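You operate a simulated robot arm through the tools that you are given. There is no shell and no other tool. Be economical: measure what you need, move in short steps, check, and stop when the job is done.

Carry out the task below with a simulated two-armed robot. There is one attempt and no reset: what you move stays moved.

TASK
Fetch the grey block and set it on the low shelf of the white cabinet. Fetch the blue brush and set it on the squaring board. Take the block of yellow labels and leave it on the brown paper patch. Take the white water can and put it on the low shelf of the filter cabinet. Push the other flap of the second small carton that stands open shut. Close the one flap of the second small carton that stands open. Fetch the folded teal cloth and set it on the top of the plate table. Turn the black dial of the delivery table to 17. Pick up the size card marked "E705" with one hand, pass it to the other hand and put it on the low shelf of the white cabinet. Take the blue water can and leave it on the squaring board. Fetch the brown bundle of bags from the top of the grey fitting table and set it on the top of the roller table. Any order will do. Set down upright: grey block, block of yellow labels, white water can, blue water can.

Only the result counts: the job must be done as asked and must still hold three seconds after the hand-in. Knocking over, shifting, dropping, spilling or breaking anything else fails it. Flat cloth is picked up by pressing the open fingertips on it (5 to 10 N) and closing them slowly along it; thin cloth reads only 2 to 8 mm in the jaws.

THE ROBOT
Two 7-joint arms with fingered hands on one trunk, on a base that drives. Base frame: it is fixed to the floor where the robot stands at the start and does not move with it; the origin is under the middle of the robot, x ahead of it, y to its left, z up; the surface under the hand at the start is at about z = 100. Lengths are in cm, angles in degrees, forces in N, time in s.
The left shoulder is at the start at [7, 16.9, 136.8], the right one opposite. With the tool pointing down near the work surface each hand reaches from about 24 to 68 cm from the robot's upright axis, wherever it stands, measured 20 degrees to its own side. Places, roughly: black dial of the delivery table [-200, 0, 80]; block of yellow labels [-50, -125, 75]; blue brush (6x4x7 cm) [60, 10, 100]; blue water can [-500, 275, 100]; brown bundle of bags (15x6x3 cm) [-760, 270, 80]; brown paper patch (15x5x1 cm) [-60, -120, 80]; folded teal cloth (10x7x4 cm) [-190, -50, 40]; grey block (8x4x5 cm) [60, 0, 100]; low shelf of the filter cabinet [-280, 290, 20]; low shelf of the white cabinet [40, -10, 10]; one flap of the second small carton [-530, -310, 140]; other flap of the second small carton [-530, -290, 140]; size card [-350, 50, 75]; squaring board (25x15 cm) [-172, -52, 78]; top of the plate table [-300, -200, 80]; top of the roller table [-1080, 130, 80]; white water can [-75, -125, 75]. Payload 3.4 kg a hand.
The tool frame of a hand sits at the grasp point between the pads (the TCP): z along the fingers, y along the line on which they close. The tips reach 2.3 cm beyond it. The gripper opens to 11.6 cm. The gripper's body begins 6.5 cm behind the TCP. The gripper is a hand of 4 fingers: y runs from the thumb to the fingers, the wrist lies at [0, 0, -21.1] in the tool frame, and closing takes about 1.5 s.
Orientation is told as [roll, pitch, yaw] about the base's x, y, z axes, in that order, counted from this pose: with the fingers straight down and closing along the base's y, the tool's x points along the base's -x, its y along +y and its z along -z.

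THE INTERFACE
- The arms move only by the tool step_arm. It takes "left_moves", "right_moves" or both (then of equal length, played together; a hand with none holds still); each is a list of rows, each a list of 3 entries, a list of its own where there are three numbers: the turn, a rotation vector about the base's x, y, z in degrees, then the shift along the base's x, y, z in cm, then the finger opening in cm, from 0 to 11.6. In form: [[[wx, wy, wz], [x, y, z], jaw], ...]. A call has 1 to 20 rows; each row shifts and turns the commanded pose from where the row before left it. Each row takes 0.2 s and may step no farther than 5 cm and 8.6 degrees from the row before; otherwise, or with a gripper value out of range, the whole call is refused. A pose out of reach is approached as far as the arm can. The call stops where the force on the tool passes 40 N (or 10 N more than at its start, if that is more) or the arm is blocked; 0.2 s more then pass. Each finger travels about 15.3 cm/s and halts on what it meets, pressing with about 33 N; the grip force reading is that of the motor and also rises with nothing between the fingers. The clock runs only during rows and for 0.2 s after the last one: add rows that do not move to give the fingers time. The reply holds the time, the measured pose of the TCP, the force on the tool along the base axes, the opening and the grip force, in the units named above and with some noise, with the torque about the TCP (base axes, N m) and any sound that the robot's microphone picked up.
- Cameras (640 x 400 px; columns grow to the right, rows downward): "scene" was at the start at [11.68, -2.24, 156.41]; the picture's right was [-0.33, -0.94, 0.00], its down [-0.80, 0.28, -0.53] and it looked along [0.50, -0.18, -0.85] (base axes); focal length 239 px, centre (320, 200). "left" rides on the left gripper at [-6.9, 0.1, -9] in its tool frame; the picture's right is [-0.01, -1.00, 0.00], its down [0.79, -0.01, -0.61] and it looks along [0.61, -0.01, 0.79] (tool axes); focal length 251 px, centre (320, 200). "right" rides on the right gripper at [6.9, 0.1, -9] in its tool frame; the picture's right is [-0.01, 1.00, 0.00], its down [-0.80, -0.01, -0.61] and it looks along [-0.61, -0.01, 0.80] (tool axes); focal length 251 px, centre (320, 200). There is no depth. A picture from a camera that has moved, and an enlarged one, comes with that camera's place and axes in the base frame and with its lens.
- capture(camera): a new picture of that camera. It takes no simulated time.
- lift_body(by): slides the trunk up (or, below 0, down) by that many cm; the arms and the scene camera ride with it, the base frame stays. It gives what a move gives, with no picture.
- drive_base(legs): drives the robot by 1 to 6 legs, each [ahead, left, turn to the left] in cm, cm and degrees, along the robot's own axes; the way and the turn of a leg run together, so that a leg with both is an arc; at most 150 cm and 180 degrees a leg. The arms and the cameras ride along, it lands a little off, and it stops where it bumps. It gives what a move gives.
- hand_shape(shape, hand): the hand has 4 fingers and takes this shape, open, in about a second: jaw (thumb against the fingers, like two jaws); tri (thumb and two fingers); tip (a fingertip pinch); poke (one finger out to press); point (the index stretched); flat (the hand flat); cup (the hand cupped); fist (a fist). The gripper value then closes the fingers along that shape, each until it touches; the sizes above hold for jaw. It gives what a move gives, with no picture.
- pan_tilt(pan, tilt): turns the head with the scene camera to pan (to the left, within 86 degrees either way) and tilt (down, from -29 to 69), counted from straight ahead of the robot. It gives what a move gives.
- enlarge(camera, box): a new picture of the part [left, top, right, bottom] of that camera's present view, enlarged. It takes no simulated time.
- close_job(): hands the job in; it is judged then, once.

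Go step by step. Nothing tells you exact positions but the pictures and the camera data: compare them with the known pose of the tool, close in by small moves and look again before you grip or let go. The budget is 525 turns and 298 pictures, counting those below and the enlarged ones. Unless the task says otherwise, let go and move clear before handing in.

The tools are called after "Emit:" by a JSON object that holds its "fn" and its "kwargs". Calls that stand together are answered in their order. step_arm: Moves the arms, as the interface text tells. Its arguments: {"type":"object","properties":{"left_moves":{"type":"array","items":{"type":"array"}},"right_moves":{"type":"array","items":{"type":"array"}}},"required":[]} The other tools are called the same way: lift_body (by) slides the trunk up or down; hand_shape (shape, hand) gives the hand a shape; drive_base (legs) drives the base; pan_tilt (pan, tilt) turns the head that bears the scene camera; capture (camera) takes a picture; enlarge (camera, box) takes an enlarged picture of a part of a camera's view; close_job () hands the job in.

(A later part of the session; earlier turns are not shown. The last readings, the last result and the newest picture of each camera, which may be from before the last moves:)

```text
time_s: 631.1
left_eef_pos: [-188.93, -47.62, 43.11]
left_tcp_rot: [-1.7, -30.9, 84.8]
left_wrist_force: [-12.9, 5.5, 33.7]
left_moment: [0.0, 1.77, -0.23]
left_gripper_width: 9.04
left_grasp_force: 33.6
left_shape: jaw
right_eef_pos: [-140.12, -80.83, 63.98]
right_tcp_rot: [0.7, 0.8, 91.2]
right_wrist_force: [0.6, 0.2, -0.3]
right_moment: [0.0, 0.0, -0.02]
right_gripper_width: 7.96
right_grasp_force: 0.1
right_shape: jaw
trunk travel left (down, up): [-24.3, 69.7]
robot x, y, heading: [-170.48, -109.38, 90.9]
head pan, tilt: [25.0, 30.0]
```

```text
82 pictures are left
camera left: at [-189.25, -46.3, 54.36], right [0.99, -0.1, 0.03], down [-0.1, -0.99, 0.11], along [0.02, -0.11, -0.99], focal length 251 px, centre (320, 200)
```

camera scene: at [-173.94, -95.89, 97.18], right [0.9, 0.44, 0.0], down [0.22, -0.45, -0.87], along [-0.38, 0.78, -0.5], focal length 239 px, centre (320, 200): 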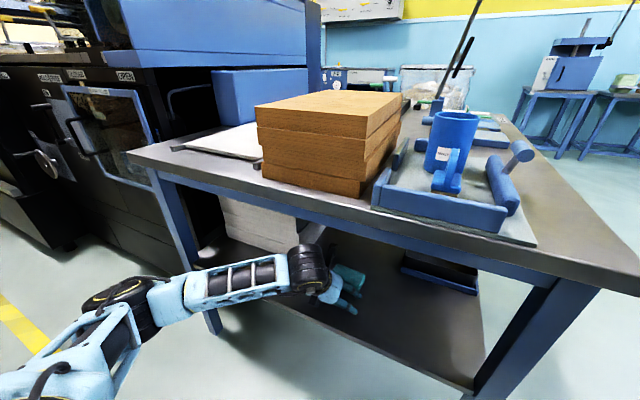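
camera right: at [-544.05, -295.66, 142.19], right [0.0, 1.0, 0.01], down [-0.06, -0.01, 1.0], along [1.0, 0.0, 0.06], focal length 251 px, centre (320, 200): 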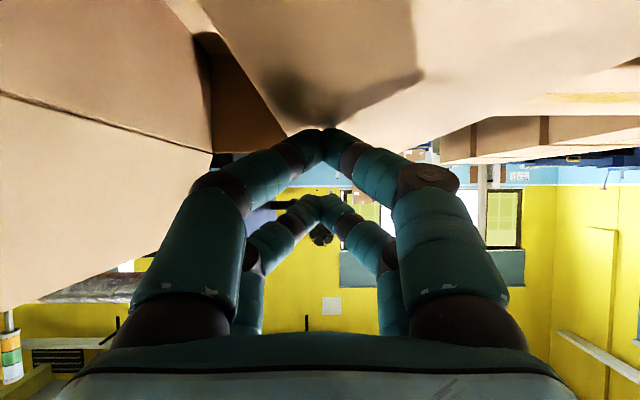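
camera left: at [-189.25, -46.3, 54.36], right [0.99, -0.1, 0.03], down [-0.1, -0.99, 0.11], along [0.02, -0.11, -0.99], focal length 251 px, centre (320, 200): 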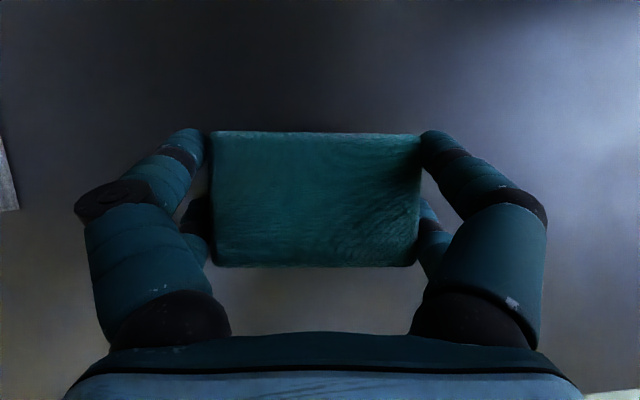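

Emit:
{"fn": "step_arm", "kwargs": {"left_moves": [[[0, 0, 0], [0, 0, 1], 5], [[0, 0, 0], [0, 0, 1], 5], [[0, 0, 0], [0, 0, 0], 5]]}}

Emit:
{"fn": "capture", "kwargs": {"camera": "left"}}

```text
time_s: 631.9
left_eef_pos: [-188.94, -47.52, 44.57]
left_tcp_rot: [-1.9, -30.4, 84.9]
left_wrist_force: [0.1, -0.4, -1.0]
left_moment: [0.01, 0.0, -0.02]
left_gripper_width: 9.0
left_grasp_force: 33.1
left_shape: jaw
right_eef_pos: [-140.18, -80.51, 63.78]
right_tcp_rot: [0.5, 1.1, 91.1]
right_wrist_force: [0.0, 0.4, -0.4]
right_moment: [0.0, 0.01, -0.03]
right_gripper_width: 7.97
right_grasp_force: 0.1
right_shape: jaw
trunk travel left (down, up): [-24.3, 69.7]
robot x, y, heading: [-169.69, -109.45, 91.1]
head pan, tilt: [25.0, 30.0]
```

```text
81 pictures are left
camera left: at [-189.18, -46.17, 55.88], right [0.99, -0.1, 0.03], down [-0.1, -0.99, 0.12], along [0.02, -0.12, -0.99], focal length 251 px, centre (320, 200)
```

left: 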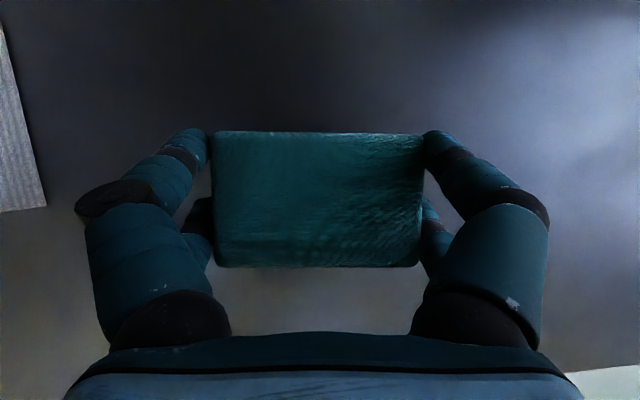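

Held. Back out, raise, and turn toward the plate table.

Emit:
{"fn": "step_arm", "kwargs": {"left_moves": [[[0, 0, 0], [0, -4, 0], 5], [[0, 0, 0], [0, -4, 0], 5], [[0, 0, 0], [0, -3, 0], 5]]}}

Emit:
{"fn": "drive_base", "kwargs": {"legs": [[-25, 0, 0]]}}

Emit:
{"fn": "lift_body", "kwargs": {"by": 40}}

Emit:
{"fn": "lift_body", "kwargs": {"by": 29}}

Emit:
{"fn": "drive_base", "kwargs": {"legs": [[0, 0, 110]]}}

Emit:
{"fn": "pan_tilt", "kwargs": {"pan": 0, "tilt": 35}}

Emit:
{"fn": "capture", "kwargs": {"camera": "scene"}}

```text
time_s: 632.7
left_eef_pos: [-188.92, -58.55, 44.86]
left_tcp_rot: [-1.8, -30.6, 84.8]
left_wrist_force: [-0.4, 0.5, 0.1]
left_moment: [0.01, 0.0, 0.01]
left_gripper_width: 8.98
left_grasp_force: 32.2
left_shape: jaw
right_eef_pos: [-140.33, -80.55, 63.97]
right_tcp_rot: [0.7, 0.9, 91.2]
right_wrist_force: [-0.4, -0.9, 0.5]
right_moment: [0.01, -0.01, 0.0]
right_gripper_width: 7.96
right_grasp_force: 0.0
right_shape: jaw
trunk travel left (down, up): [-24.3, 69.7]
robot x, y, heading: [-170.5, -109.06, 91.0]
head pan, tilt: [25.0, 30.0]
```

```text
time_s: 634.5
left_eef_pos: [-188.6, -83.36, 44.76]
left_tcp_rot: [-1.8, -30.6, 84.8]
left_wrist_force: [0.8, 0.2, -0.1]
left_moment: [-0.01, 0.03, 0.02]
left_gripper_width: 8.99
left_grasp_force: 33.0
left_shape: jaw
right_eef_pos: [-139.93, -105.64, 63.88]
right_tcp_rot: [0.7, 0.9, 91.1]
right_wrist_force: [-0.8, -0.6, -0.7]
right_moment: [0.03, -0.02, 0.02]
right_gripper_width: 7.97
right_grasp_force: 0.1
right_shape: jaw
trunk travel left (down, up): [-24.3, 69.7]
robot x, y, heading: [-169.35, -133.83, 90.8]
head pan, tilt: [25.0, 30.0]
```

```text
time_s: 638.4
left_eef_pos: [-188.47, -83.32, 84.62]
left_tcp_rot: [-1.7, -30.5, 84.8]
left_wrist_force: [-0.1, 0.6, -0.7]
left_moment: [0.0, 0.0, 0.01]
left_gripper_width: 9.0
left_grasp_force: 32.6
left_shape: jaw
right_eef_pos: [-139.78, -105.51, 103.86]
right_tcp_rot: [0.5, 0.9, 91.2]
right_wrist_force: [-0.1, 0.2, 0.5]
right_moment: [0.0, 0.0, -0.03]
right_gripper_width: 7.98
right_grasp_force: 0.1
right_shape: jaw
trunk travel left (down, up): [-64.3, 29.7]
robot x, y, heading: [-169.64, -134.1, 90.7]
head pan, tilt: [25.0, 30.0]
```

```text
time_s: 641.3
left_eef_pos: [-188.62, -83.36, 113.65]
left_tcp_rot: [-1.8, -30.4, 84.7]
left_wrist_force: [0.6, 0.4, -0.2]
left_moment: [-0.01, -0.01, 0.02]
left_gripper_width: 9.0
left_grasp_force: 33.0
left_shape: jaw
right_eef_pos: [-139.86, -105.51, 132.81]
right_tcp_rot: [0.6, 1.0, 91.1]
right_wrist_force: [0.2, -0.5, 0.6]
right_moment: [0.03, -0.01, 0.02]
right_gripper_width: 7.99
right_grasp_force: 0.0
right_shape: jaw
trunk travel left (down, up): [-93.3, 0.7]
robot x, y, heading: [-169.72, -133.86, 91.0]
head pan, tilt: [25.0, 30.0]
```

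```text
time_s: 646.3
left_eef_pos: [-210.9, -168.98, 113.84]
left_tcp_rot: [-1.8, -30.6, -165.4]
left_wrist_force: [-0.2, 0.9, 0.2]
left_moment: [0.01, 0.0, -0.02]
left_gripper_width: 8.97
left_grasp_force: 32.9
left_shape: jaw
right_eef_pos: [-206.63, -115.72, 132.74]
right_tcp_rot: [0.6, 1.0, -159.1]
right_wrist_force: [0.1, 0.3, -0.1]
right_moment: [-0.01, -0.02, 0.03]
right_gripper_width: 7.99
right_grasp_force: 0.0
right_shape: jaw
trunk travel left (down, up): [-93.3, 0.7]
robot x, y, heading: [-170.01, -133.82, -159.4]
head pan, tilt: [25.0, 30.0]
```

```text
time_s: 647.2
left_eef_pos: [-210.85, -168.99, 113.81]
left_tcp_rot: [-1.8, -30.5, -165.4]
left_wrist_force: [0.0, -0.1, -1.0]
left_moment: [0.03, 0.01, -0.02]
left_gripper_width: 9.0
left_grasp_force: 32.9
left_shape: jaw
right_eef_pos: [-206.75, -115.68, 132.89]
right_tcp_rot: [0.6, 1.0, -159.1]
right_wrist_force: [0.2, -0.6, 0.6]
right_moment: [0.0, 0.01, 0.01]
right_gripper_width: 7.95
right_grasp_force: 0.0
right_shape: jaw
trunk travel left (down, up): [-93.3, 0.7]
robot x, y, heading: [-169.83, -134.06, -159.2]
head pan, tilt: [0.0, 35.0]
```

```text
80 pictures are left
camera scene: at [-182.46, -138.91, 165.41], right [-0.35, 0.94, 0.0], down [0.54, 0.2, -0.82], along [-0.77, -0.29, -0.57], focal length 239 px, centre (320, 200)
```

scene: 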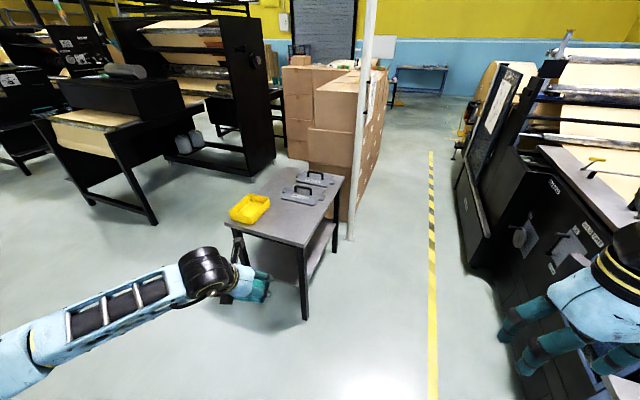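

Free spot on the plate table near its right front corner, ≈[-271, -192]. I line up facing -x.

Emit:
{"fn": "drive_base", "kwargs": {"legs": [[0, 0, -21], [20, 37, 0], [22, 0, 0]]}}

Emit:
{"fn": "lift_body", "kwargs": {"by": -20}}

Emit:
{"fn": "pan_tilt", "kwargs": {"pan": 15, "tilt": 50}}

Emit:
{"fn": "capture", "kwargs": {"camera": "scene"}}

Emit:
{"fn": "capture", "kwargs": {"camera": "left"}}

```text
time_s: 652.2
left_eef_pos: [-262.94, -187.86, 113.94]
left_tcp_rot: [-1.8, -30.8, 173.3]
left_wrist_force: [0.6, -0.5, -0.6]
left_moment: [0.02, 0.01, 0.02]
left_gripper_width: 8.98
left_grasp_force: 33.1
left_shape: jaw
right_eef_pos: [-239.45, -139.62, 132.98]
right_tcp_rot: [0.7, 0.7, 179.6]
right_wrist_force: [0.6, -0.4, -0.2]
right_moment: [0.01, 0.03, -0.02]
right_gripper_width: 7.94
right_grasp_force: 0.1
right_shape: jaw
trunk travel left (down, up): [-93.3, 0.7]
robot x, y, heading: [-212.2, -170.27, 179.1]
head pan, tilt: [0.0, 35.0]
```

```text
time_s: 654.4
left_eef_pos: [-263.43, -187.86, 93.89]
left_tcp_rot: [-1.8, -30.4, 173.3]
left_wrist_force: [0.0, 0.2, -0.7]
left_moment: [-0.02, 0.02, 0.01]
left_gripper_width: 8.99
left_grasp_force: 33.5
left_shape: jaw
right_eef_pos: [-239.92, -139.72, 112.79]
right_tcp_rot: [0.6, 0.9, 179.6]
right_wrist_force: [-0.3, -0.5, 0.0]
right_moment: [-0.03, -0.02, -0.01]
right_gripper_width: 7.98
right_grasp_force: 0.1
right_shape: jaw
trunk travel left (down, up): [-73.3, 20.7]
robot x, y, heading: [-212.16, -170.32, 179.3]
head pan, tilt: [0.0, 35.0]
```

```text
time_s: 655.1
left_eef_pos: [-263.3, -187.88, 93.8]
left_tcp_rot: [-1.8, -30.5, 173.4]
left_wrist_force: [0.8, 0.5, -0.1]
left_moment: [0.0, 0.0, 0.04]
left_gripper_width: 8.97
left_grasp_force: 32.8
left_shape: jaw
right_eef_pos: [-240.05, -139.61, 112.89]
right_tcp_rot: [0.5, 0.8, 179.7]
right_wrist_force: [-0.5, 0.1, -0.5]
right_moment: [0.03, 0.01, 0.0]
right_gripper_width: 7.97
right_grasp_force: 0.0
right_shape: jaw
trunk travel left (down, up): [-73.3, 20.7]
robot x, y, heading: [-212.21, -170.24, 179.2]
head pan, tilt: [15.0, 50.0]
```

```text
79 pictures are left
camera scene: at [-224.52, -172.0, 143.24], right [-0.25, 0.97, 0.0], down [0.74, 0.19, -0.64], along [-0.62, -0.16, -0.77], focal length 239 px, centre (320, 200)
```

scene: 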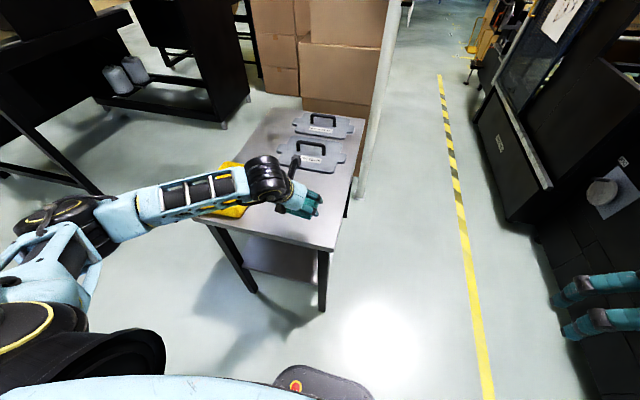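

```text
78 pictures are left
camera left: at [-264.75, -188.04, 105.06], right [0.12, 0.99, 0.03], down [0.98, -0.13, 0.12], along [0.12, 0.02, -0.99], focal length 251 px, centre (320, 200)
```

left: 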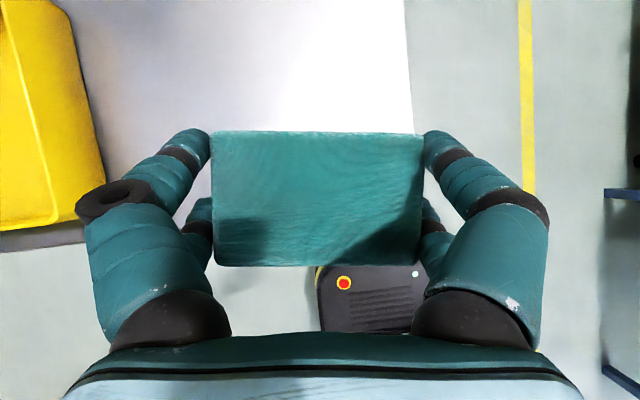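

Emit:
{"fn": "step_arm", "kwargs": {"left_moves": [[[0, 0, 0], [-4, -2.5, 0], 5], [[0, 0, 0], [-4, -2.5, 0], 5], [[0, 0, 0], [0, 0, -4], 5], [[0, 0, 0], [0, 0, -4], 5], [[0, 0, 0], [0, 0, -2], 5], [[0, 0, 0], [0, 0, -0.7], 5], [[0, 0, 0], [0, 0, -0.7], 5], [[0, 0, 0], [0, 0, -0.7], 5], [[0, 0, 0], [0, 0, -0.7], 5], [[0, 0, 0], [0, 0, -0.7], 5], [[0, 0, 0], [0, 0, 0], 5]]}}

Emit:
{"fn": "capture", "kwargs": {"camera": "left"}}

```text
time_s: 657.5
left_eef_pos: [-271.51, -192.84, 81.02]
left_tcp_rot: [-1.7, -31.7, 173.0]
left_wrist_force: [2.4, 1.1, 20.3]
left_moment: [-1.33, -0.12, 0.19]
left_gripper_width: 8.94
left_grasp_force: 32.8
left_shape: jaw
right_eef_pos: [-239.69, -139.56, 112.83]
right_tcp_rot: [0.7, 0.7, 179.6]
right_wrist_force: [0.0, 0.7, -0.8]
right_moment: [0.0, 0.03, -0.01]
right_gripper_width: 7.97
right_grasp_force: 0.1
right_shape: jaw
trunk travel left (down, up): [-73.3, 20.7]
robot x, y, heading: [-212.32, -170.39, 179.6]
head pan, tilt: [15.0, 50.0]
stopped in row 11 (left hand): the force on the tool passed its limit at 42 N (the readings are from after the stop); the commanded pose is now the measured one
```

```text
77 pictures are left
camera left: at [-272.81, -193.01, 92.43], right [0.13, 0.99, 0.03], down [0.99, -0.13, 0.1], along [0.1, 0.02, -0.99], focal length 251 px, centre (320, 200)
```

left: 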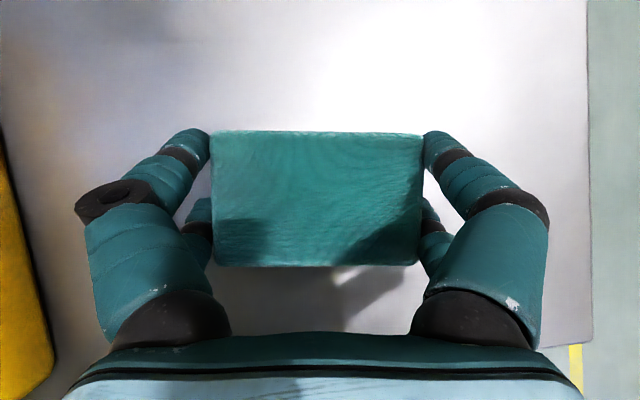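

On the table. Release and rise.

Emit:
{"fn": "step_arm", "kwargs": {"left_moves": [[[0, 0, 0], [0, 0, 0.3], 7], [[0, 0, 0], [0, 0, 0], 9], [[0, 0, 0], [0, 0, 0], 10.5], [[0, 0, 0], [0, 0, 0], 11.6], [[0, 0, 0], [0, 0, 0], 11.6], [[0, 0, 0], [0, 0, 0], 11.6], [[0, 0, 0], [0, 0, 2], 11.6], [[0, 0, 0], [0, 0, 4], 11.6], [[0, 0, 0], [0, 0, 4], 11.6], [[0, 0, 0], [0, 0, 4], 11.6]]}}

Emit:
{"fn": "capture", "kwargs": {"camera": "left"}}

```text
time_s: 659.7
left_eef_pos: [-271.73, -192.96, 94.81]
left_tcp_rot: [-1.7, -31.3, 173.2]
left_wrist_force: [-0.3, 0.4, 0.7]
left_moment: [0.0, -0.01, 0.01]
left_gripper_width: 11.6
left_grasp_force: 0.1
left_shape: jaw
right_eef_pos: [-239.81, -139.65, 112.79]
right_tcp_rot: [0.7, 1.0, 179.5]
right_wrist_force: [-0.2, 0.4, -0.3]
right_moment: [-0.04, 0.01, -0.01]
right_gripper_width: 7.95
right_grasp_force: 0.0
right_shape: jaw
trunk travel left (down, up): [-73.3, 20.7]
robot x, y, heading: [-212.29, -170.65, 179.2]
head pan, tilt: [15.0, 50.0]
```

```text
76 pictures are left
camera left: at [-272.95, -193.13, 106.22], right [0.13, 0.99, 0.03], down [0.99, -0.13, 0.11], along [0.11, 0.02, -0.99], focal length 251 px, centre (320, 200)
```

left: 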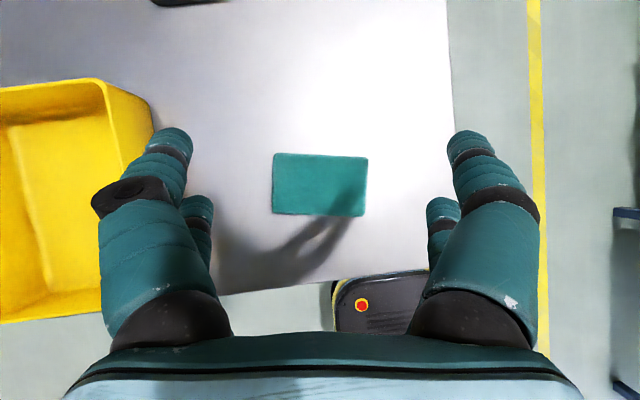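

Cloth is placed. Last job: the size card. Raise and go round the delivery table to the machine's +y side.

Emit:
{"fn": "lift_body", "kwargs": {"by": 20}}

Emit:
{"fn": "drive_base", "kwargs": {"legs": [[-69, -56, 0], [-42, -59, 0], [-6, -90, 0], [0, -65, 0], [120, 0, 0]]}}

Emit:
{"fn": "pan_tilt", "kwargs": {"pan": 20, "tilt": 35}}

Emit:
{"fn": "capture", "kwargs": {"camera": "scene"}}

```text
time_s: 661.9
left_eef_pos: [-271.7, -192.95, 114.83]
left_tcp_rot: [-1.7, -31.2, 173.2]
left_wrist_force: [0.4, 0.2, 0.1]
left_moment: [-0.01, 0.0, 0.01]
left_gripper_width: 11.6
left_grasp_force: 0.0
left_shape: jaw
right_eef_pos: [-239.99, -139.75, 132.84]
right_tcp_rot: [0.6, 0.8, 179.6]
right_wrist_force: [0.6, -0.7, 0.0]
right_moment: [0.0, -0.05, -0.01]
right_gripper_width: 7.98
right_grasp_force: 0.0
right_shape: jaw
trunk travel left (down, up): [-93.3, 0.7]
robot x, y, heading: [-212.81, -170.25, 179.4]
head pan, tilt: [15.0, 50.0]
```

```text
time_s: 683.3
left_eef_pos: [-272.92, 75.98, 114.85]
left_tcp_rot: [-1.7, -31.3, 173.6]
left_wrist_force: [0.9, -0.8, 0.3]
left_moment: [0.02, -0.02, 0.02]
left_gripper_width: 11.59
left_grasp_force: 0.0
left_shape: jaw
right_eef_pos: [-241.55, 129.74, 132.85]
right_tcp_rot: [0.5, 0.8, -179.9]
right_wrist_force: [0.5, 0.7, 0.0]
right_moment: [-0.01, 0.03, -0.01]
right_gripper_width: 7.99
right_grasp_force: 0.0
right_shape: jaw
trunk travel left (down, up): [-93.3, 0.7]
robot x, y, heading: [-213.92, 99.65, 179.8]
head pan, tilt: [15.0, 50.0]
```

```text
time_s: 684.1
left_eef_pos: [-272.91, 76.14, 114.76]
left_tcp_rot: [-1.7, -31.2, 173.7]
left_wrist_force: [-0.1, 0.5, -0.1]
left_moment: [-0.01, 0.02, -0.04]
left_gripper_width: 11.6
left_grasp_force: 0.1
left_shape: jaw
right_eef_pos: [-241.65, 129.57, 132.81]
right_tcp_rot: [0.5, 0.8, -179.9]
right_wrist_force: [-0.1, -0.5, -0.2]
right_moment: [0.01, 0.0, -0.03]
right_gripper_width: 7.96
right_grasp_force: 0.2
right_shape: jaw
trunk travel left (down, up): [-93.3, 0.7]
robot x, y, heading: [-213.55, 99.36, 179.7]
head pan, tilt: [20.0, 35.0]
```

```text
75 pictures are left
camera scene: at [-226.75, 96.43, 165.4], right [-0.34, 0.94, 0.0], down [0.54, 0.19, -0.82], along [-0.77, -0.28, -0.57], focal length 239 px, centre (320, 200)
```

scene: 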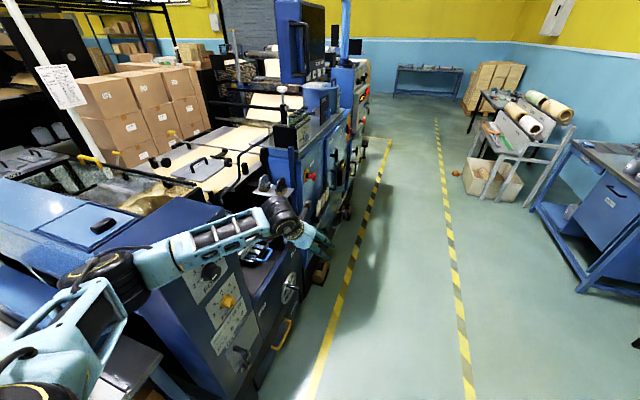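

Emit:
{"fn": "enlarge", "kwargs": {"camera": "scene", "box": [230, 130, 390, 290]}}

```text
2.50 times, centred on (310, 210) of scene
camera zoom: at [-226.75, 96.43, 165.4], right [-0.34, 0.94, 0.0], down [0.54, 0.19, -0.82], along [-0.77, -0.28, -0.57], focal length 597 px, centre (345, 175)
```

zoom: 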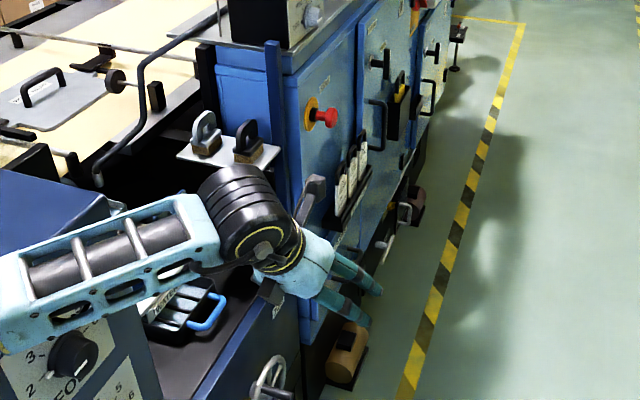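

Size cards stand in a rack on the blue side panel. I drive along and face the panel.

Emit:
{"fn": "drive_base", "kwargs": {"legs": [[60, -32, 0], [65, 0, 0], [0, 0, 90]]}}

Emit:
{"fn": "pan_tilt", "kwargs": {"pan": 0, "tilt": 45}}

Emit:
{"fn": "capture", "kwargs": {"camera": "scene"}}

```text
time_s: 695.0
left_eef_pos: [-314.6, 73.05, 114.86]
left_tcp_rot: [-1.7, -31.2, -95.1]
left_wrist_force: [-0.5, 0.1, -0.2]
left_moment: [0.01, -0.02, 0.01]
left_gripper_width: 11.6
left_grasp_force: 0.1
left_shape: jaw
right_eef_pos: [-368.93, 103.0, 132.83]
right_tcp_rot: [0.6, 0.9, -88.7]
right_wrist_force: [0.3, 0.0, -0.8]
right_moment: [0.04, 0.0, 0.0]
right_gripper_width: 7.97
right_grasp_force: 0.0
right_shape: jaw
trunk travel left (down, up): [-93.3, 0.7]
robot x, y, heading: [-339.4, 131.91, -89.0]
head pan, tilt: [20.0, 35.0]
```

```text
time_s: 695.8
left_eef_pos: [-314.64, 72.89, 114.96]
left_tcp_rot: [-1.8, -31.3, -95.2]
left_wrist_force: [-0.4, -0.1, 0.0]
left_moment: [0.0, -0.01, -0.01]
left_gripper_width: 11.59
left_grasp_force: 0.1
left_shape: jaw
right_eef_pos: [-368.74, 103.09, 132.81]
right_tcp_rot: [0.6, 0.9, -88.7]
right_wrist_force: [0.0, -0.8, 0.1]
right_moment: [-0.02, 0.0, -0.05]
right_gripper_width: 8.0
right_grasp_force: 0.0
right_shape: jaw
trunk travel left (down, up): [-93.3, 0.7]
robot x, y, heading: [-339.41, 131.86, -88.9]
head pan, tilt: [0.0, 45.0]
```

```text
73 pictures are left
camera scene: at [-338.7, 118.63, 163.93], right [-1.0, -0.02, 0.0], down [-0.01, 0.71, -0.71], along [0.01, -0.71, -0.71], focal length 239 px, centre (320, 200)
```

scene: 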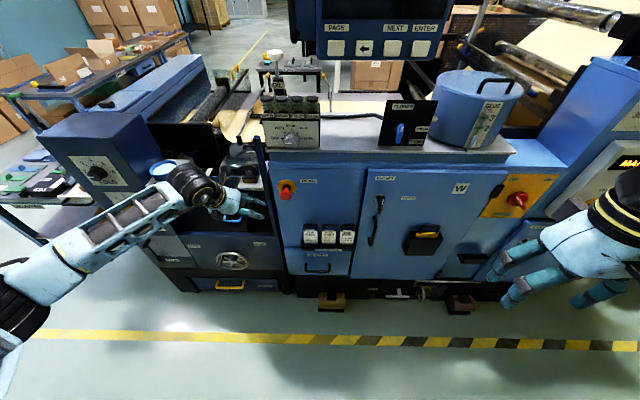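

Emit:
{"fn": "enlarge", "kwargs": {"camera": "scene", "box": [260, 160, 390, 290]}}

```text
3.08 times, centred on (325, 225) of scene
camera zoom: at [-338.7, 118.63, 163.93], right [-1.0, -0.02, 0.0], down [-0.01, 0.71, -0.71], along [0.01, -0.71, -0.71], focal length 735 px, centre (305, 123)
```

zoom: 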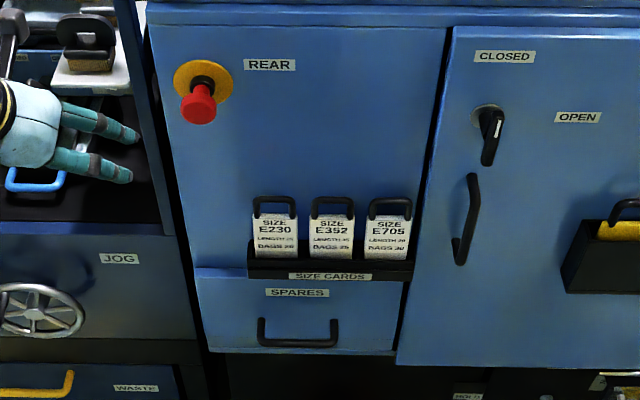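

The card E705 is the rightmost (-x) of three, standing in a tray with a loop handle: card x≈-350, y≈52, loop z≈79–82. Plan: right hand grips the loop's sides from the front, left hand then pinches its top bar from above. First I straighten and retract the left hand and point the right hand forward.

Emit:
{"fn": "step_arm", "kwargs": {"left_moves": [[[7.8, 0, 0], [0, 3, 1], 8], [[7.8, 0, 0], [0, 3, 1], 8], [[7.8, 0, 0], [0, 3, 1], 8], [[7.8, 0, 0], [0, 3, 1], 8], [[0, 0, -8], [0, 3, 1], 8], [[0, 0, -8], [0, 3, 0], 8], [[0, 0, -8], [0, 3, 0], 8], [[0, 0, -8], [0, 2, 0], 8], [[0, 0, -8], [0, 0, 0], 8], [[0, 0, -8], [0, 0, 0], 8], [[0, 0, -8], [0, 0, 0], 8], [[0, 0, -8], [0, 0, 0], 8]], "right_moves": [[[-8, 0, 0], [0, 0, 0], 10], [[-8, 0, 0], [0, 0, 0], 10], [[-8, 0, 0], [0, 0, 0], 10], [[-8, 0, 0], [0, 0, 0], 10], [[-8, 0, 0], [0, 0, 0], 10], [[-8, 0, 0], [0, 0, 0], 10], [[-8, 0, 0], [0, 0, 0], 10], [[-8, 0, 0], [0, -2, 0], 10], [[-8, 0, 0], [0, -2, 0], 10], [[-8, 0, 0], [0, -2, 0], 10], [[-7, 0, 0], [0, -2, 0], 10], [[0, 0, 0], [0, 0, 0], 10]]}}

Emit:
{"fn": "capture", "kwargs": {"camera": "scene"}}

```text
time_s: 698.4
left_eef_pos: [-314.75, 95.93, 119.73]
left_tcp_rot: [-4.4, -0.1, -158.5]
left_wrist_force: [0.1, 0.2, 0.5]
left_moment: [-0.02, -0.04, 0.0]
left_gripper_width: 8.04
left_grasp_force: 0.1
left_shape: jaw
right_eef_pos: [-376.25, 82.45, 141.59]
right_tcp_rot: [-18.1, -86.0, -71.0]
right_wrist_force: [-0.2, -0.6, -0.2]
right_moment: [-0.03, -0.02, 0.0]
right_gripper_width: 9.98
right_grasp_force: 0.1
right_shape: jaw
right hand out of reach, approached as far as the arm can: row 1, 2, 3, 4, 5, 6, 7, 8
trunk travel left (down, up): [-93.3, 0.7]
robot x, y, heading: [-338.98, 131.64, -88.7]
head pan, tilt: [0.0, 45.0]
```

```text
71 pictures are left
camera scene: at [-338.7, 118.63, 163.92], right [-1.0, -0.02, 0.0], down [-0.01, 0.71, -0.71], along [0.01, -0.71, -0.71], focal length 239 px, centre (320, 200)
```

scene: 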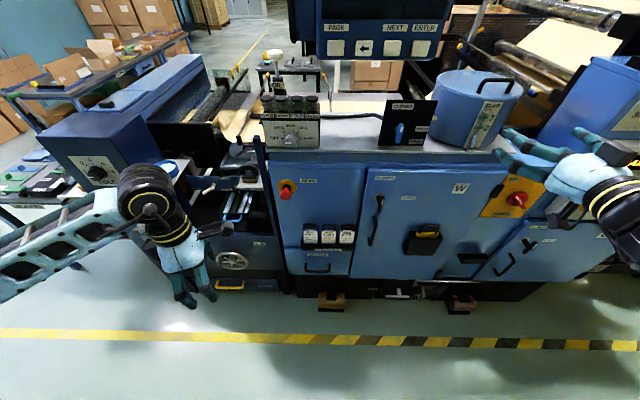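

Emit:
{"fn": "lift_body", "kwargs": {"by": -40}}

Emit:
{"fn": "lift_body", "kwargs": {"by": -20}}

Emit:
{"fn": "pan_tilt", "kwargs": {"pan": 0, "tilt": 25}}

Emit:
{"fn": "enlarge", "kwargs": {"camera": "scene", "box": [250, 140, 410, 260]}}

```text
time_s: 702.2
left_eef_pos: [-314.61, 95.88, 79.95]
left_tcp_rot: [-4.4, -0.2, -158.4]
left_wrist_force: [-0.1, 0.6, -0.1]
left_moment: [0.01, 0.01, -0.03]
left_gripper_width: 8.05
left_grasp_force: 0.1
left_shape: jaw
right_eef_pos: [-376.34, 82.51, 101.67]
right_tcp_rot: [-18.2, -85.8, -71.1]
right_wrist_force: [0.3, -0.2, -0.1]
right_moment: [-0.02, 0.0, 0.04]
right_gripper_width: 9.98
right_grasp_force: 0.0
right_shape: jaw
trunk travel left (down, up): [-53.3, 40.7]
robot x, y, heading: [-338.91, 131.48, -88.7]
head pan, tilt: [0.0, 45.0]
```

```text
time_s: 704.4
left_eef_pos: [-314.75, 95.89, 59.98]
left_tcp_rot: [-4.4, -0.1, -158.4]
left_wrist_force: [0.6, -0.1, -0.7]
left_moment: [0.0, 0.04, -0.02]
left_gripper_width: 8.04
left_grasp_force: 0.1
left_shape: jaw
right_eef_pos: [-376.26, 82.55, 81.63]
right_tcp_rot: [-18.2, -85.9, -71.1]
right_wrist_force: [-0.7, 0.4, -0.1]
right_moment: [-0.02, -0.04, -0.01]
right_gripper_width: 10.02
right_grasp_force: 0.1
right_shape: jaw
trunk travel left (down, up): [-33.3, 60.7]
robot x, y, heading: [-338.94, 131.45, -89.0]
head pan, tilt: [0.0, 45.0]
```

```text
time_s: 705.2
left_eef_pos: [-314.66, 95.92, 59.91]
left_tcp_rot: [-4.4, -0.1, -158.4]
left_wrist_force: [-0.2, 0.3, 0.0]
left_moment: [-0.02, 0.03, 0.0]
left_gripper_width: 8.03
left_grasp_force: 0.1
left_shape: jaw
right_eef_pos: [-376.32, 82.62, 81.59]
right_tcp_rot: [-18.1, -85.8, -71.1]
right_wrist_force: [0.2, 0.5, -0.6]
right_moment: [0.0, 0.0, 0.02]
right_gripper_width: 9.97
right_grasp_force: 0.1
right_shape: jaw
trunk travel left (down, up): [-33.3, 60.7]
robot x, y, heading: [-338.99, 131.68, -89.0]
head pan, tilt: [0.0, 25.0]
```

```text
3.33 times, centred on (330, 200) of scene
camera zoom: at [-338.7, 117.56, 106.98], right [-1.0, -0.02, 0.0], down [-0.01, 0.42, -0.91], along [0.02, -0.91, -0.42], focal length 796 px, centre (287, 200)
```

zoom: 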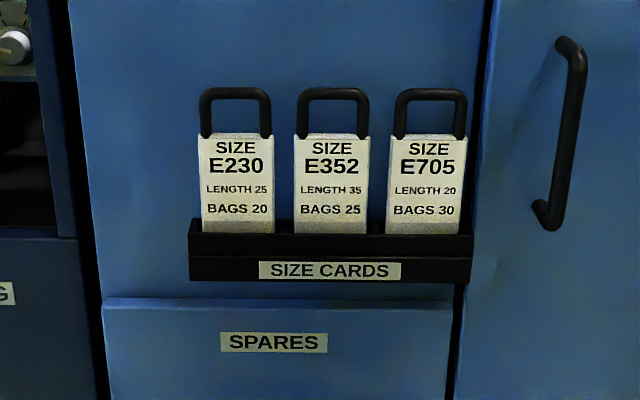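

Frontal view gives card E705 centre x≈-348.8, y≈58, card z 76–85, loop to 89. I line up the right hand in front of it.

Emit:
{"fn": "drive_base", "kwargs": {"legs": [[8, 15, 0]]}}

Emit:
{"fn": "step_arm", "kwargs": {"right_moves": [[[0, 0, 0], [4, 0, 1], 7.4], [[0, 0, 0], [4, 0, 1], 7.4], [[0, 0, 0], [4, 0, 1], 7.4], [[0, 0, 0], [0, 0, 0], 7.4], [[0, 0, 0], [0, 0, 0], 7.4]]}}

Emit:
{"fn": "capture", "kwargs": {"camera": "scene"}}

```text
time_s: 706.7
left_eef_pos: [-299.52, 88.24, 59.79]
left_tcp_rot: [-4.4, -0.1, -158.3]
left_wrist_force: [0.8, 0.2, 0.3]
left_moment: [-0.01, 0.0, -0.02]
left_gripper_width: 8.03
left_grasp_force: 0.1
left_shape: jaw
right_eef_pos: [-361.15, 74.81, 81.66]
right_tcp_rot: [-18.7, -85.8, -70.6]
right_wrist_force: [0.4, 0.6, 0.0]
right_moment: [-0.03, 0.0, 0.01]
right_gripper_width: 9.97
right_grasp_force: 0.0
right_shape: jaw
trunk travel left (down, up): [-33.3, 60.7]
robot x, y, heading: [-323.91, 123.82, -88.7]
head pan, tilt: [0.0, 25.0]
```

```text
time_s: 707.9
left_eef_pos: [-299.44, 88.21, 59.9]
left_tcp_rot: [-4.3, -0.1, -158.2]
left_wrist_force: [0.3, 0.0, 0.2]
left_moment: [0.0, -0.02, -0.04]
left_gripper_width: 8.07
left_grasp_force: 0.1
left_shape: jaw
right_eef_pos: [-350.4, 72.35, 85.07]
right_tcp_rot: [-17.5, -85.6, -71.7]
right_wrist_force: [-0.1, -1.6, -0.1]
right_moment: [-0.02, -0.01, 0.01]
right_gripper_width: 7.47
right_grasp_force: 0.0
right_shape: jaw
right hand out of reach, approached as far as the arm can: row 1, 2, 3
trunk travel left (down, up): [-33.3, 60.7]
robot x, y, heading: [-324.13, 123.98, -88.9]
head pan, tilt: [0.0, 25.0]
```

```text
69 pictures are left
camera scene: at [-323.56, 109.8, 106.98], right [-1.0, -0.02, 0.0], down [-0.01, 0.42, -0.91], along [0.02, -0.91, -0.42], focal length 239 px, centre (320, 200)
```

scene: 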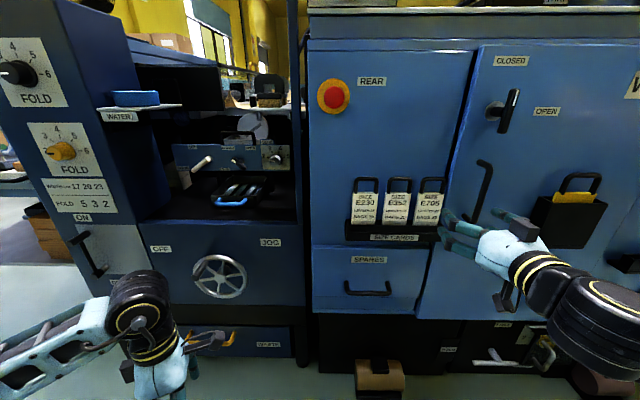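

Emit:
{"fn": "drive_base", "kwargs": {"legs": [[8, 1.8, 0]]}}

Emit:
{"fn": "pan_tilt", "kwargs": {"pan": -20, "tilt": 25}}

Emit:
{"fn": "enlarge", "kwargs": {"camera": "scene", "box": [240, 120, 440, 260]}}

```text
time_s: 709.0
left_eef_pos: [-297.63, 80.21, 59.79]
left_tcp_rot: [-4.4, -0.1, -158.3]
left_wrist_force: [0.3, 0.1, -0.3]
left_moment: [0.0, 0.02, 0.02]
left_gripper_width: 8.04
left_grasp_force: 0.0
left_shape: jaw
right_eef_pos: [-348.42, 64.52, 85.02]
right_tcp_rot: [-17.2, -85.7, -72.0]
right_wrist_force: [0.1, 0.0, 0.0]
right_moment: [0.01, 0.0, 0.01]
right_gripper_width: 7.43
right_grasp_force: 0.1
right_shape: jaw
trunk travel left (down, up): [-33.3, 60.7]
robot x, y, heading: [-321.83, 116.0, -88.7]
head pan, tilt: [0.0, 25.0]
```

```text
time_s: 709.8
left_eef_pos: [-297.51, 80.31, 59.84]
left_tcp_rot: [-4.4, -0.1, -158.3]
left_wrist_force: [0.1, -0.4, -0.5]
left_moment: [-0.04, -0.02, 0.0]
left_gripper_width: 8.02
left_grasp_force: 0.1
left_shape: jaw
right_eef_pos: [-348.43, 64.55, 85.04]
right_tcp_rot: [-17.4, -85.8, -72.0]
right_wrist_force: [0.3, -0.5, 1.0]
right_moment: [0.07, -0.02, -0.01]
right_gripper_width: 7.44
right_grasp_force: 0.1
right_shape: jaw
trunk travel left (down, up): [-33.3, 60.7]
robot x, y, heading: [-322.07, 116.2, -88.7]
head pan, tilt: [-20.0, 25.0]
```

```text
2.86 times, centred on (340, 190) of scene
camera zoom: at [-324.75, 102.34, 106.98], right [-0.95, 0.32, 0.0], down [0.14, 0.4, -0.91], along [-0.29, -0.86, -0.42], focal length 683 px, centre (263, 229)
```

zoom: 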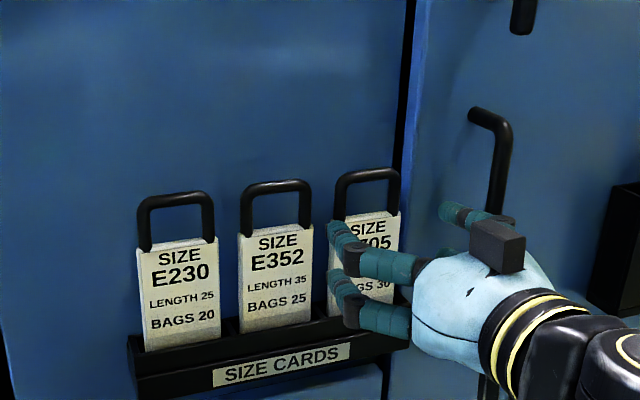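

Emit:
{"fn": "step_arm", "kwargs": {"right_moves": [[[0, 0, 0], [-0.2, 0, 1.5], 7.1], [[0, 0, 0], [0, 0, 1.5], 7.1], [[0, 0, 0], [0, -1.5, 0], 7.1], [[0, 0, 0], [0, -1.5, 0], 7.1], [[0, 0, 0], [0, 0, 0], 7.1]]}}

Emit:
{"fn": "enlarge", "kwargs": {"camera": "scene", "box": [290, 130, 410, 220]}}

```text
time_s: 711.0
left_eef_pos: [-297.49, 80.38, 59.79]
left_tcp_rot: [-4.4, -0.1, -158.3]
left_wrist_force: [0.8, 0.6, -0.3]
left_moment: [0.02, -0.03, -0.03]
left_gripper_width: 8.02
left_grasp_force: 0.0
left_shape: jaw
right_eef_pos: [-348.6, 61.45, 87.95]
right_tcp_rot: [-17.3, -85.7, -71.9]
right_wrist_force: [0.2, 0.3, 0.0]
right_moment: [-0.03, 0.02, -0.01]
right_gripper_width: 7.13
right_grasp_force: 0.0
right_shape: jaw
trunk travel left (down, up): [-33.3, 60.7]
robot x, y, heading: [-321.9, 115.78, -89.0]
head pan, tilt: [-20.0, 25.0]
```

```text
4.44 times, centred on (350, 175) of scene
camera zoom: at [-324.76, 102.35, 106.98], right [-0.95, 0.32, 0.0], down [0.14, 0.4, -0.91], along [-0.29, -0.86, -0.42], focal length 1062 px, centre (187, 311)
```

zoom: 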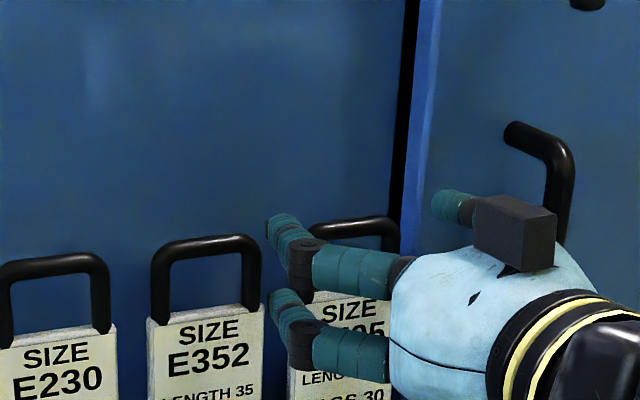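

Emit:
{"fn": "step_arm", "kwargs": {"right_moves": [[[0, 0, 0], [-0.35, 0, -0.3], 7.1], [[0, 0, 0], [0, -1, 0], 7.1], [[0, 0, 0], [0, -1, 0], 7.1], [[0, 0, 0], [0, 0, 0], 7.1]]}}

Emit:
{"fn": "enlarge", "kwargs": {"camera": "scene", "box": [290, 130, 410, 220]}}

```text
time_s: 712.0
left_eef_pos: [-297.55, 80.41, 59.79]
left_tcp_rot: [-4.4, -0.1, -158.2]
left_wrist_force: [-0.6, -0.2, 0.1]
left_moment: [-0.01, 0.01, 0.0]
left_gripper_width: 8.04
left_grasp_force: 0.1
left_shape: jaw
right_eef_pos: [-348.98, 59.5, 87.73]
right_tcp_rot: [-17.3, -85.7, -72.1]
right_wrist_force: [-0.6, -0.6, 0.3]
right_moment: [0.01, 0.01, 0.02]
right_gripper_width: 7.15
right_grasp_force: 0.1
right_shape: jaw
trunk travel left (down, up): [-33.3, 60.7]
robot x, y, heading: [-321.77, 116.38, -88.8]
head pan, tilt: [-20.0, 25.0]
```

```text
4.44 times, centred on (350, 175) of scene
camera zoom: at [-324.75, 102.35, 106.98], right [-0.95, 0.32, 0.0], down [0.14, 0.4, -0.91], along [-0.29, -0.86, -0.42], focal length 1062 px, centre (187, 311)
```

zoom: 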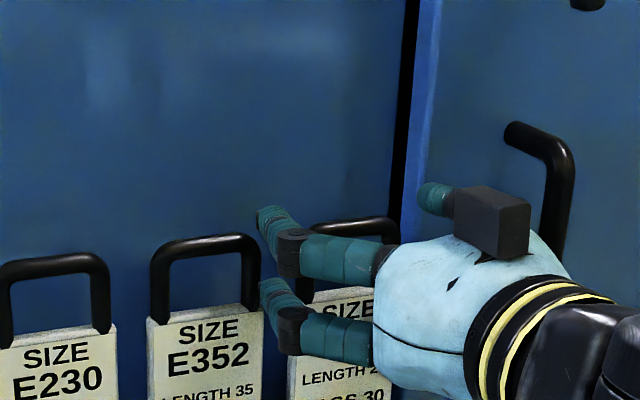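

Fingers straddle the loop with no contact. Close on it.

Emit:
{"fn": "step_arm", "kwargs": {"right_moves": [[[0, 0, 0], [0, 0, 0], 6.6], [[0, 0, 0], [0, 0, 0], 6.2], [[0, 0, 0], [0, 0, 0], 5.6], [[0, 0, 0], [0, 0, 0], 5], [[0, 0, 0], [0, 0, 0], 4], [[0, 0, 0], [0, 0, 0], 4], [[0, 0, 0], [0, 0, 0], 4]]}}

Emit:
{"fn": "enlarge", "kwargs": {"camera": "scene", "box": [290, 130, 410, 220]}}

```text
time_s: 713.6
left_eef_pos: [-297.54, 80.27, 59.88]
left_tcp_rot: [-4.4, -0.1, -158.2]
left_wrist_force: [-0.1, -0.2, 0.7]
left_moment: [-0.01, 0.03, -0.01]
left_gripper_width: 8.06
left_grasp_force: 0.1
left_shape: jaw
right_eef_pos: [-348.98, 59.42, 87.75]
right_tcp_rot: [-17.2, -85.8, -72.0]
right_wrist_force: [-1.2, -0.6, -0.3]
right_moment: [0.03, 0.01, -0.02]
right_gripper_width: 4.06
right_grasp_force: 0.1
right_shape: jaw
trunk travel left (down, up): [-33.3, 60.7]
robot x, y, heading: [-321.9, 116.6, -88.8]
head pan, tilt: [-20.0, 25.0]
```

```text
4.44 times, centred on (350, 175) of scene
camera zoom: at [-324.75, 102.34, 106.98], right [-0.95, 0.32, 0.0], down [0.14, 0.4, -0.91], along [-0.29, -0.86, -0.42], focal length 1062 px, centre (187, 311)
```

zoom: 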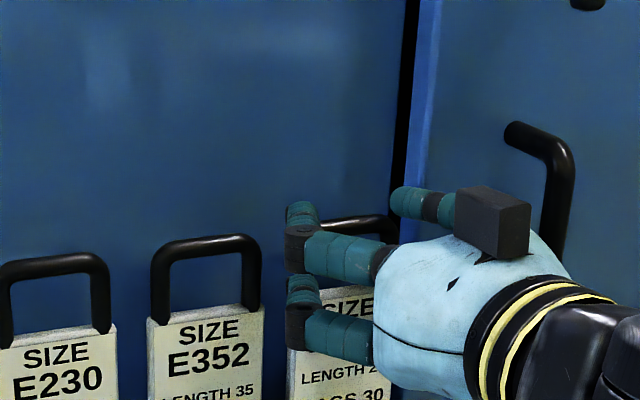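

Emit:
{"fn": "step_arm", "kwargs": {"right_moves": [[[0, 0, 0], [0, 0, 0], 3.4], [[0, 0, 0], [0, 0, 0], 2.8], [[0, 0, 0], [0, 0, 0], 2], [[0, 0, 0], [0, 0, 0], 2], [[0, 0, 0], [0, 0, 0], 2]]}}

Emit:
{"fn": "enlarge", "kwargs": {"camera": "scene", "box": [290, 130, 410, 220]}}

```text
time_s: 714.8
left_eef_pos: [-297.5, 80.39, 59.9]
left_tcp_rot: [-4.4, -0.1, -158.4]
left_wrist_force: [-1.0, 0.3, -0.6]
left_moment: [-0.03, 0.03, 0.03]
left_gripper_width: 8.05
left_grasp_force: 0.0
left_shape: jaw
right_eef_pos: [-348.94, 59.39, 87.7]
right_tcp_rot: [-17.3, -85.7, -72.0]
right_wrist_force: [0.5, 0.9, 0.5]
right_moment: [0.02, 0.03, 0.03]
right_gripper_width: 2.06
right_grasp_force: 0.0
right_shape: jaw
trunk travel left (down, up): [-33.3, 60.7]
robot x, y, heading: [-321.93, 116.23, -88.8]
head pan, tilt: [-20.0, 25.0]
```

```text
4.44 times, centred on (350, 175) of scene
camera zoom: at [-324.75, 102.34, 106.98], right [-0.95, 0.32, 0.0], down [0.14, 0.4, -0.91], along [-0.29, -0.86, -0.42], focal length 1062 px, centre (187, 311)
```

zoom: 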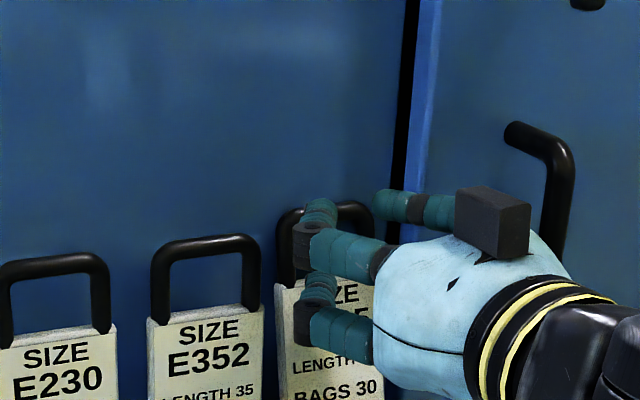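

The fingers were too shallow and closed in front of the loop. Back off 3 cm, reopen and re-measure.

Emit:
{"fn": "step_arm", "kwargs": {"right_moves": [[[0, 0, 0], [0, 1.5, 0], 2], [[0, 0, 0], [0, 1.5, 0], 2], [[0, 0, 0], [0, 0.5, 0], 4], [[0, 0, 0], [0, 0, 0], 6], [[0, 0, 0], [0, 0, 0], 7.1], [[0, 0, 0], [0, 0, 0], 7.1]]}}

Emit:
{"fn": "enlarge", "kwargs": {"camera": "scene", "box": [290, 130, 410, 220]}}

```text
time_s: 716.2
left_eef_pos: [-297.56, 80.29, 59.9]
left_tcp_rot: [-4.4, -0.1, -158.3]
left_wrist_force: [0.7, -0.9, 0.5]
left_moment: [0.01, 0.0, -0.01]
left_gripper_width: 8.06
left_grasp_force: 0.1
left_shape: jaw
right_eef_pos: [-348.98, 63.09, 87.7]
right_tcp_rot: [-17.2, -85.7, -72.0]
right_wrist_force: [-0.6, -0.2, 0.4]
right_moment: [-0.01, 0.03, 0.02]
right_gripper_width: 7.03
right_grasp_force: 0.1
right_shape: jaw
trunk travel left (down, up): [-33.3, 60.7]
robot x, y, heading: [-322.23, 116.42, -88.8]
head pan, tilt: [-20.0, 25.0]
```

```text
4.44 times, centred on (350, 175) of scene
camera zoom: at [-324.75, 102.34, 106.98], right [-0.95, 0.32, 0.0], down [0.14, 0.4, -0.91], along [-0.29, -0.86, -0.42], focal length 1062 px, centre (187, 311)
```

zoom: 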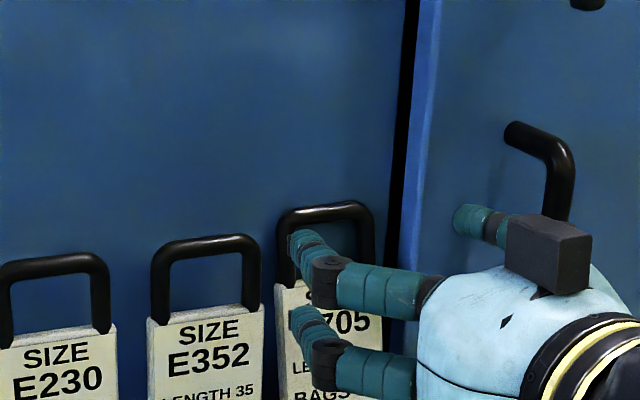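

The card slid ~1 cm toward its neighbour. I'll instead pinch its top bar vertically: roll the right hand 90° so it closes up-down, with one finger pair through the loop. Back away and roll.

Emit:
{"fn": "step_arm", "kwargs": {"right_moves": [[[0, 0, 0], [0, 4, 0], 6], [[0, 0, 0], [0, 4, 0], 6], [[0, 8.2, 0], [0, 0, 0], 6], [[0, 8.2, 0], [0, 0, 0], 6], [[0, 8.2, 0], [0, 0, 0], 6], [[0, 8.2, 0], [0, 0, 0], 6], [[0, 8.2, 0], [0, 0, 0], 6], [[0, 8.2, 0], [0, 0, 0], 6], [[0, 8.2, 0], [0, 0, 0], 6], [[0, 8.2, 0], [0, 0, 0], 6], [[0, 8.2, 0], [0, 0, 0], 6], [[0, 8.2, 0], [0, 0, 0], 6], [[0, 8, 0], [0, 0, 0], 6], [[0, 0, 0], [0, 0, 0], 6]]}}

Emit:
{"fn": "capture", "kwargs": {"camera": "right"}}

Emit:
{"fn": "capture", "kwargs": {"camera": "scene"}}

```text
time_s: 719.2
left_eef_pos: [-297.55, 80.2, 59.87]
left_tcp_rot: [-4.4, -0.1, -158.3]
left_wrist_force: [0.2, -0.6, 0.1]
left_moment: [0.01, 0.01, 0.02]
left_gripper_width: 8.04
left_grasp_force: 0.0
left_shape: jaw
right_eef_pos: [-349.98, 65.31, 89.44]
right_tcp_rot: [-89.3, 1.5, -4.2]
right_wrist_force: [0.3, 0.4, 0.5]
right_moment: [0.03, 0.02, 0.03]
right_gripper_width: 6.05
right_grasp_force: 0.0
right_shape: jaw
right hand out of reach, approached as far as the arm can: row 1, 2, 8, 13
trunk travel left (down, up): [-33.3, 60.7]
robot x, y, heading: [-322.0, 116.31, -88.7]
head pan, tilt: [-20.0, 25.0]
```

```text
62 pictures are left
camera right: at [-356.32, 74.73, 89.79], right [-0.01, 0.01, -1.0], down [0.84, 0.55, 0.0], along [0.55, -0.84, -0.02], focal length 251 px, centre (320, 200)
```

right: 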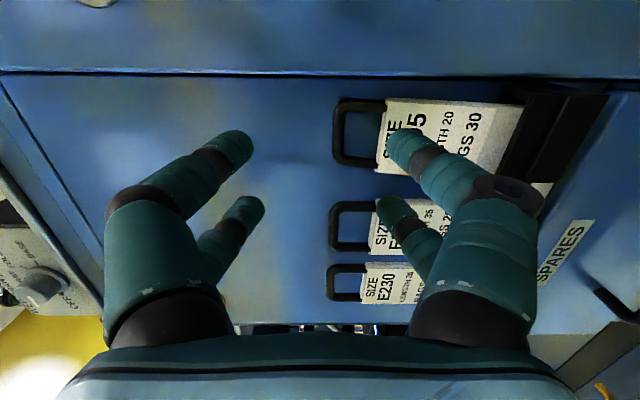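

```text
61 pictures are left
camera scene: at [-324.76, 102.34, 106.98], right [-0.95, 0.32, 0.0], down [0.14, 0.4, -0.91], along [-0.29, -0.86, -0.42], focal length 239 px, centre (320, 200)
```

scene: 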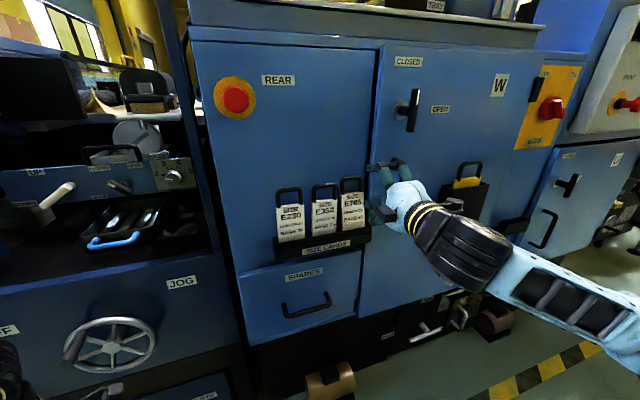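

Emit:
{"fn": "enlarge", "kwargs": {"camera": "scene", "box": [260, 140, 420, 250]}}

Emit:
{"fn": "enlarge", "kwargs": {"camera": "right", "box": [300, 70, 620, 270]}}

```text
3.64 times, centred on (340, 195) of scene
camera zoom: at [-324.76, 102.34, 106.98], right [-0.95, 0.32, 0.0], down [0.14, 0.4, -0.91], along [-0.29, -0.86, -0.42], focal length 869 px, centre (247, 218)
```

zoom: 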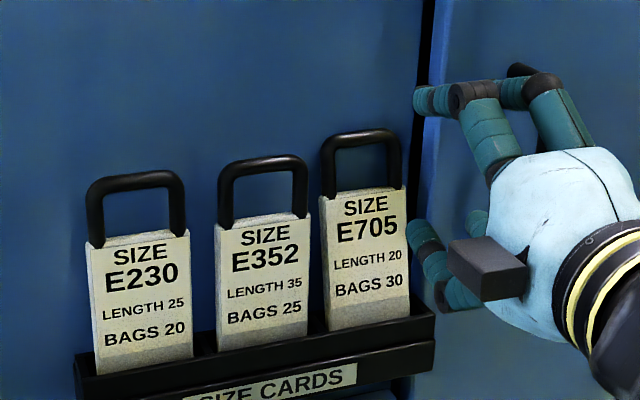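

```text
2.00 times, centred on (460, 170) of right
camera zoom: at [-356.32, 74.73, 89.79], right [-0.01, 0.01, -1.0], down [0.84, 0.55, 0.0], along [0.55, -0.84, -0.02], focal length 503 px, centre (40, 260)
```

zoom: 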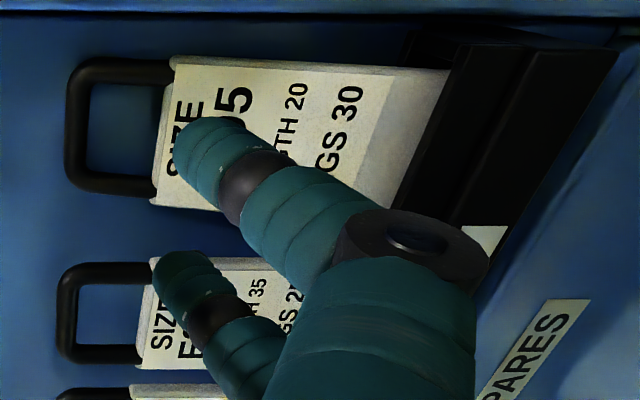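

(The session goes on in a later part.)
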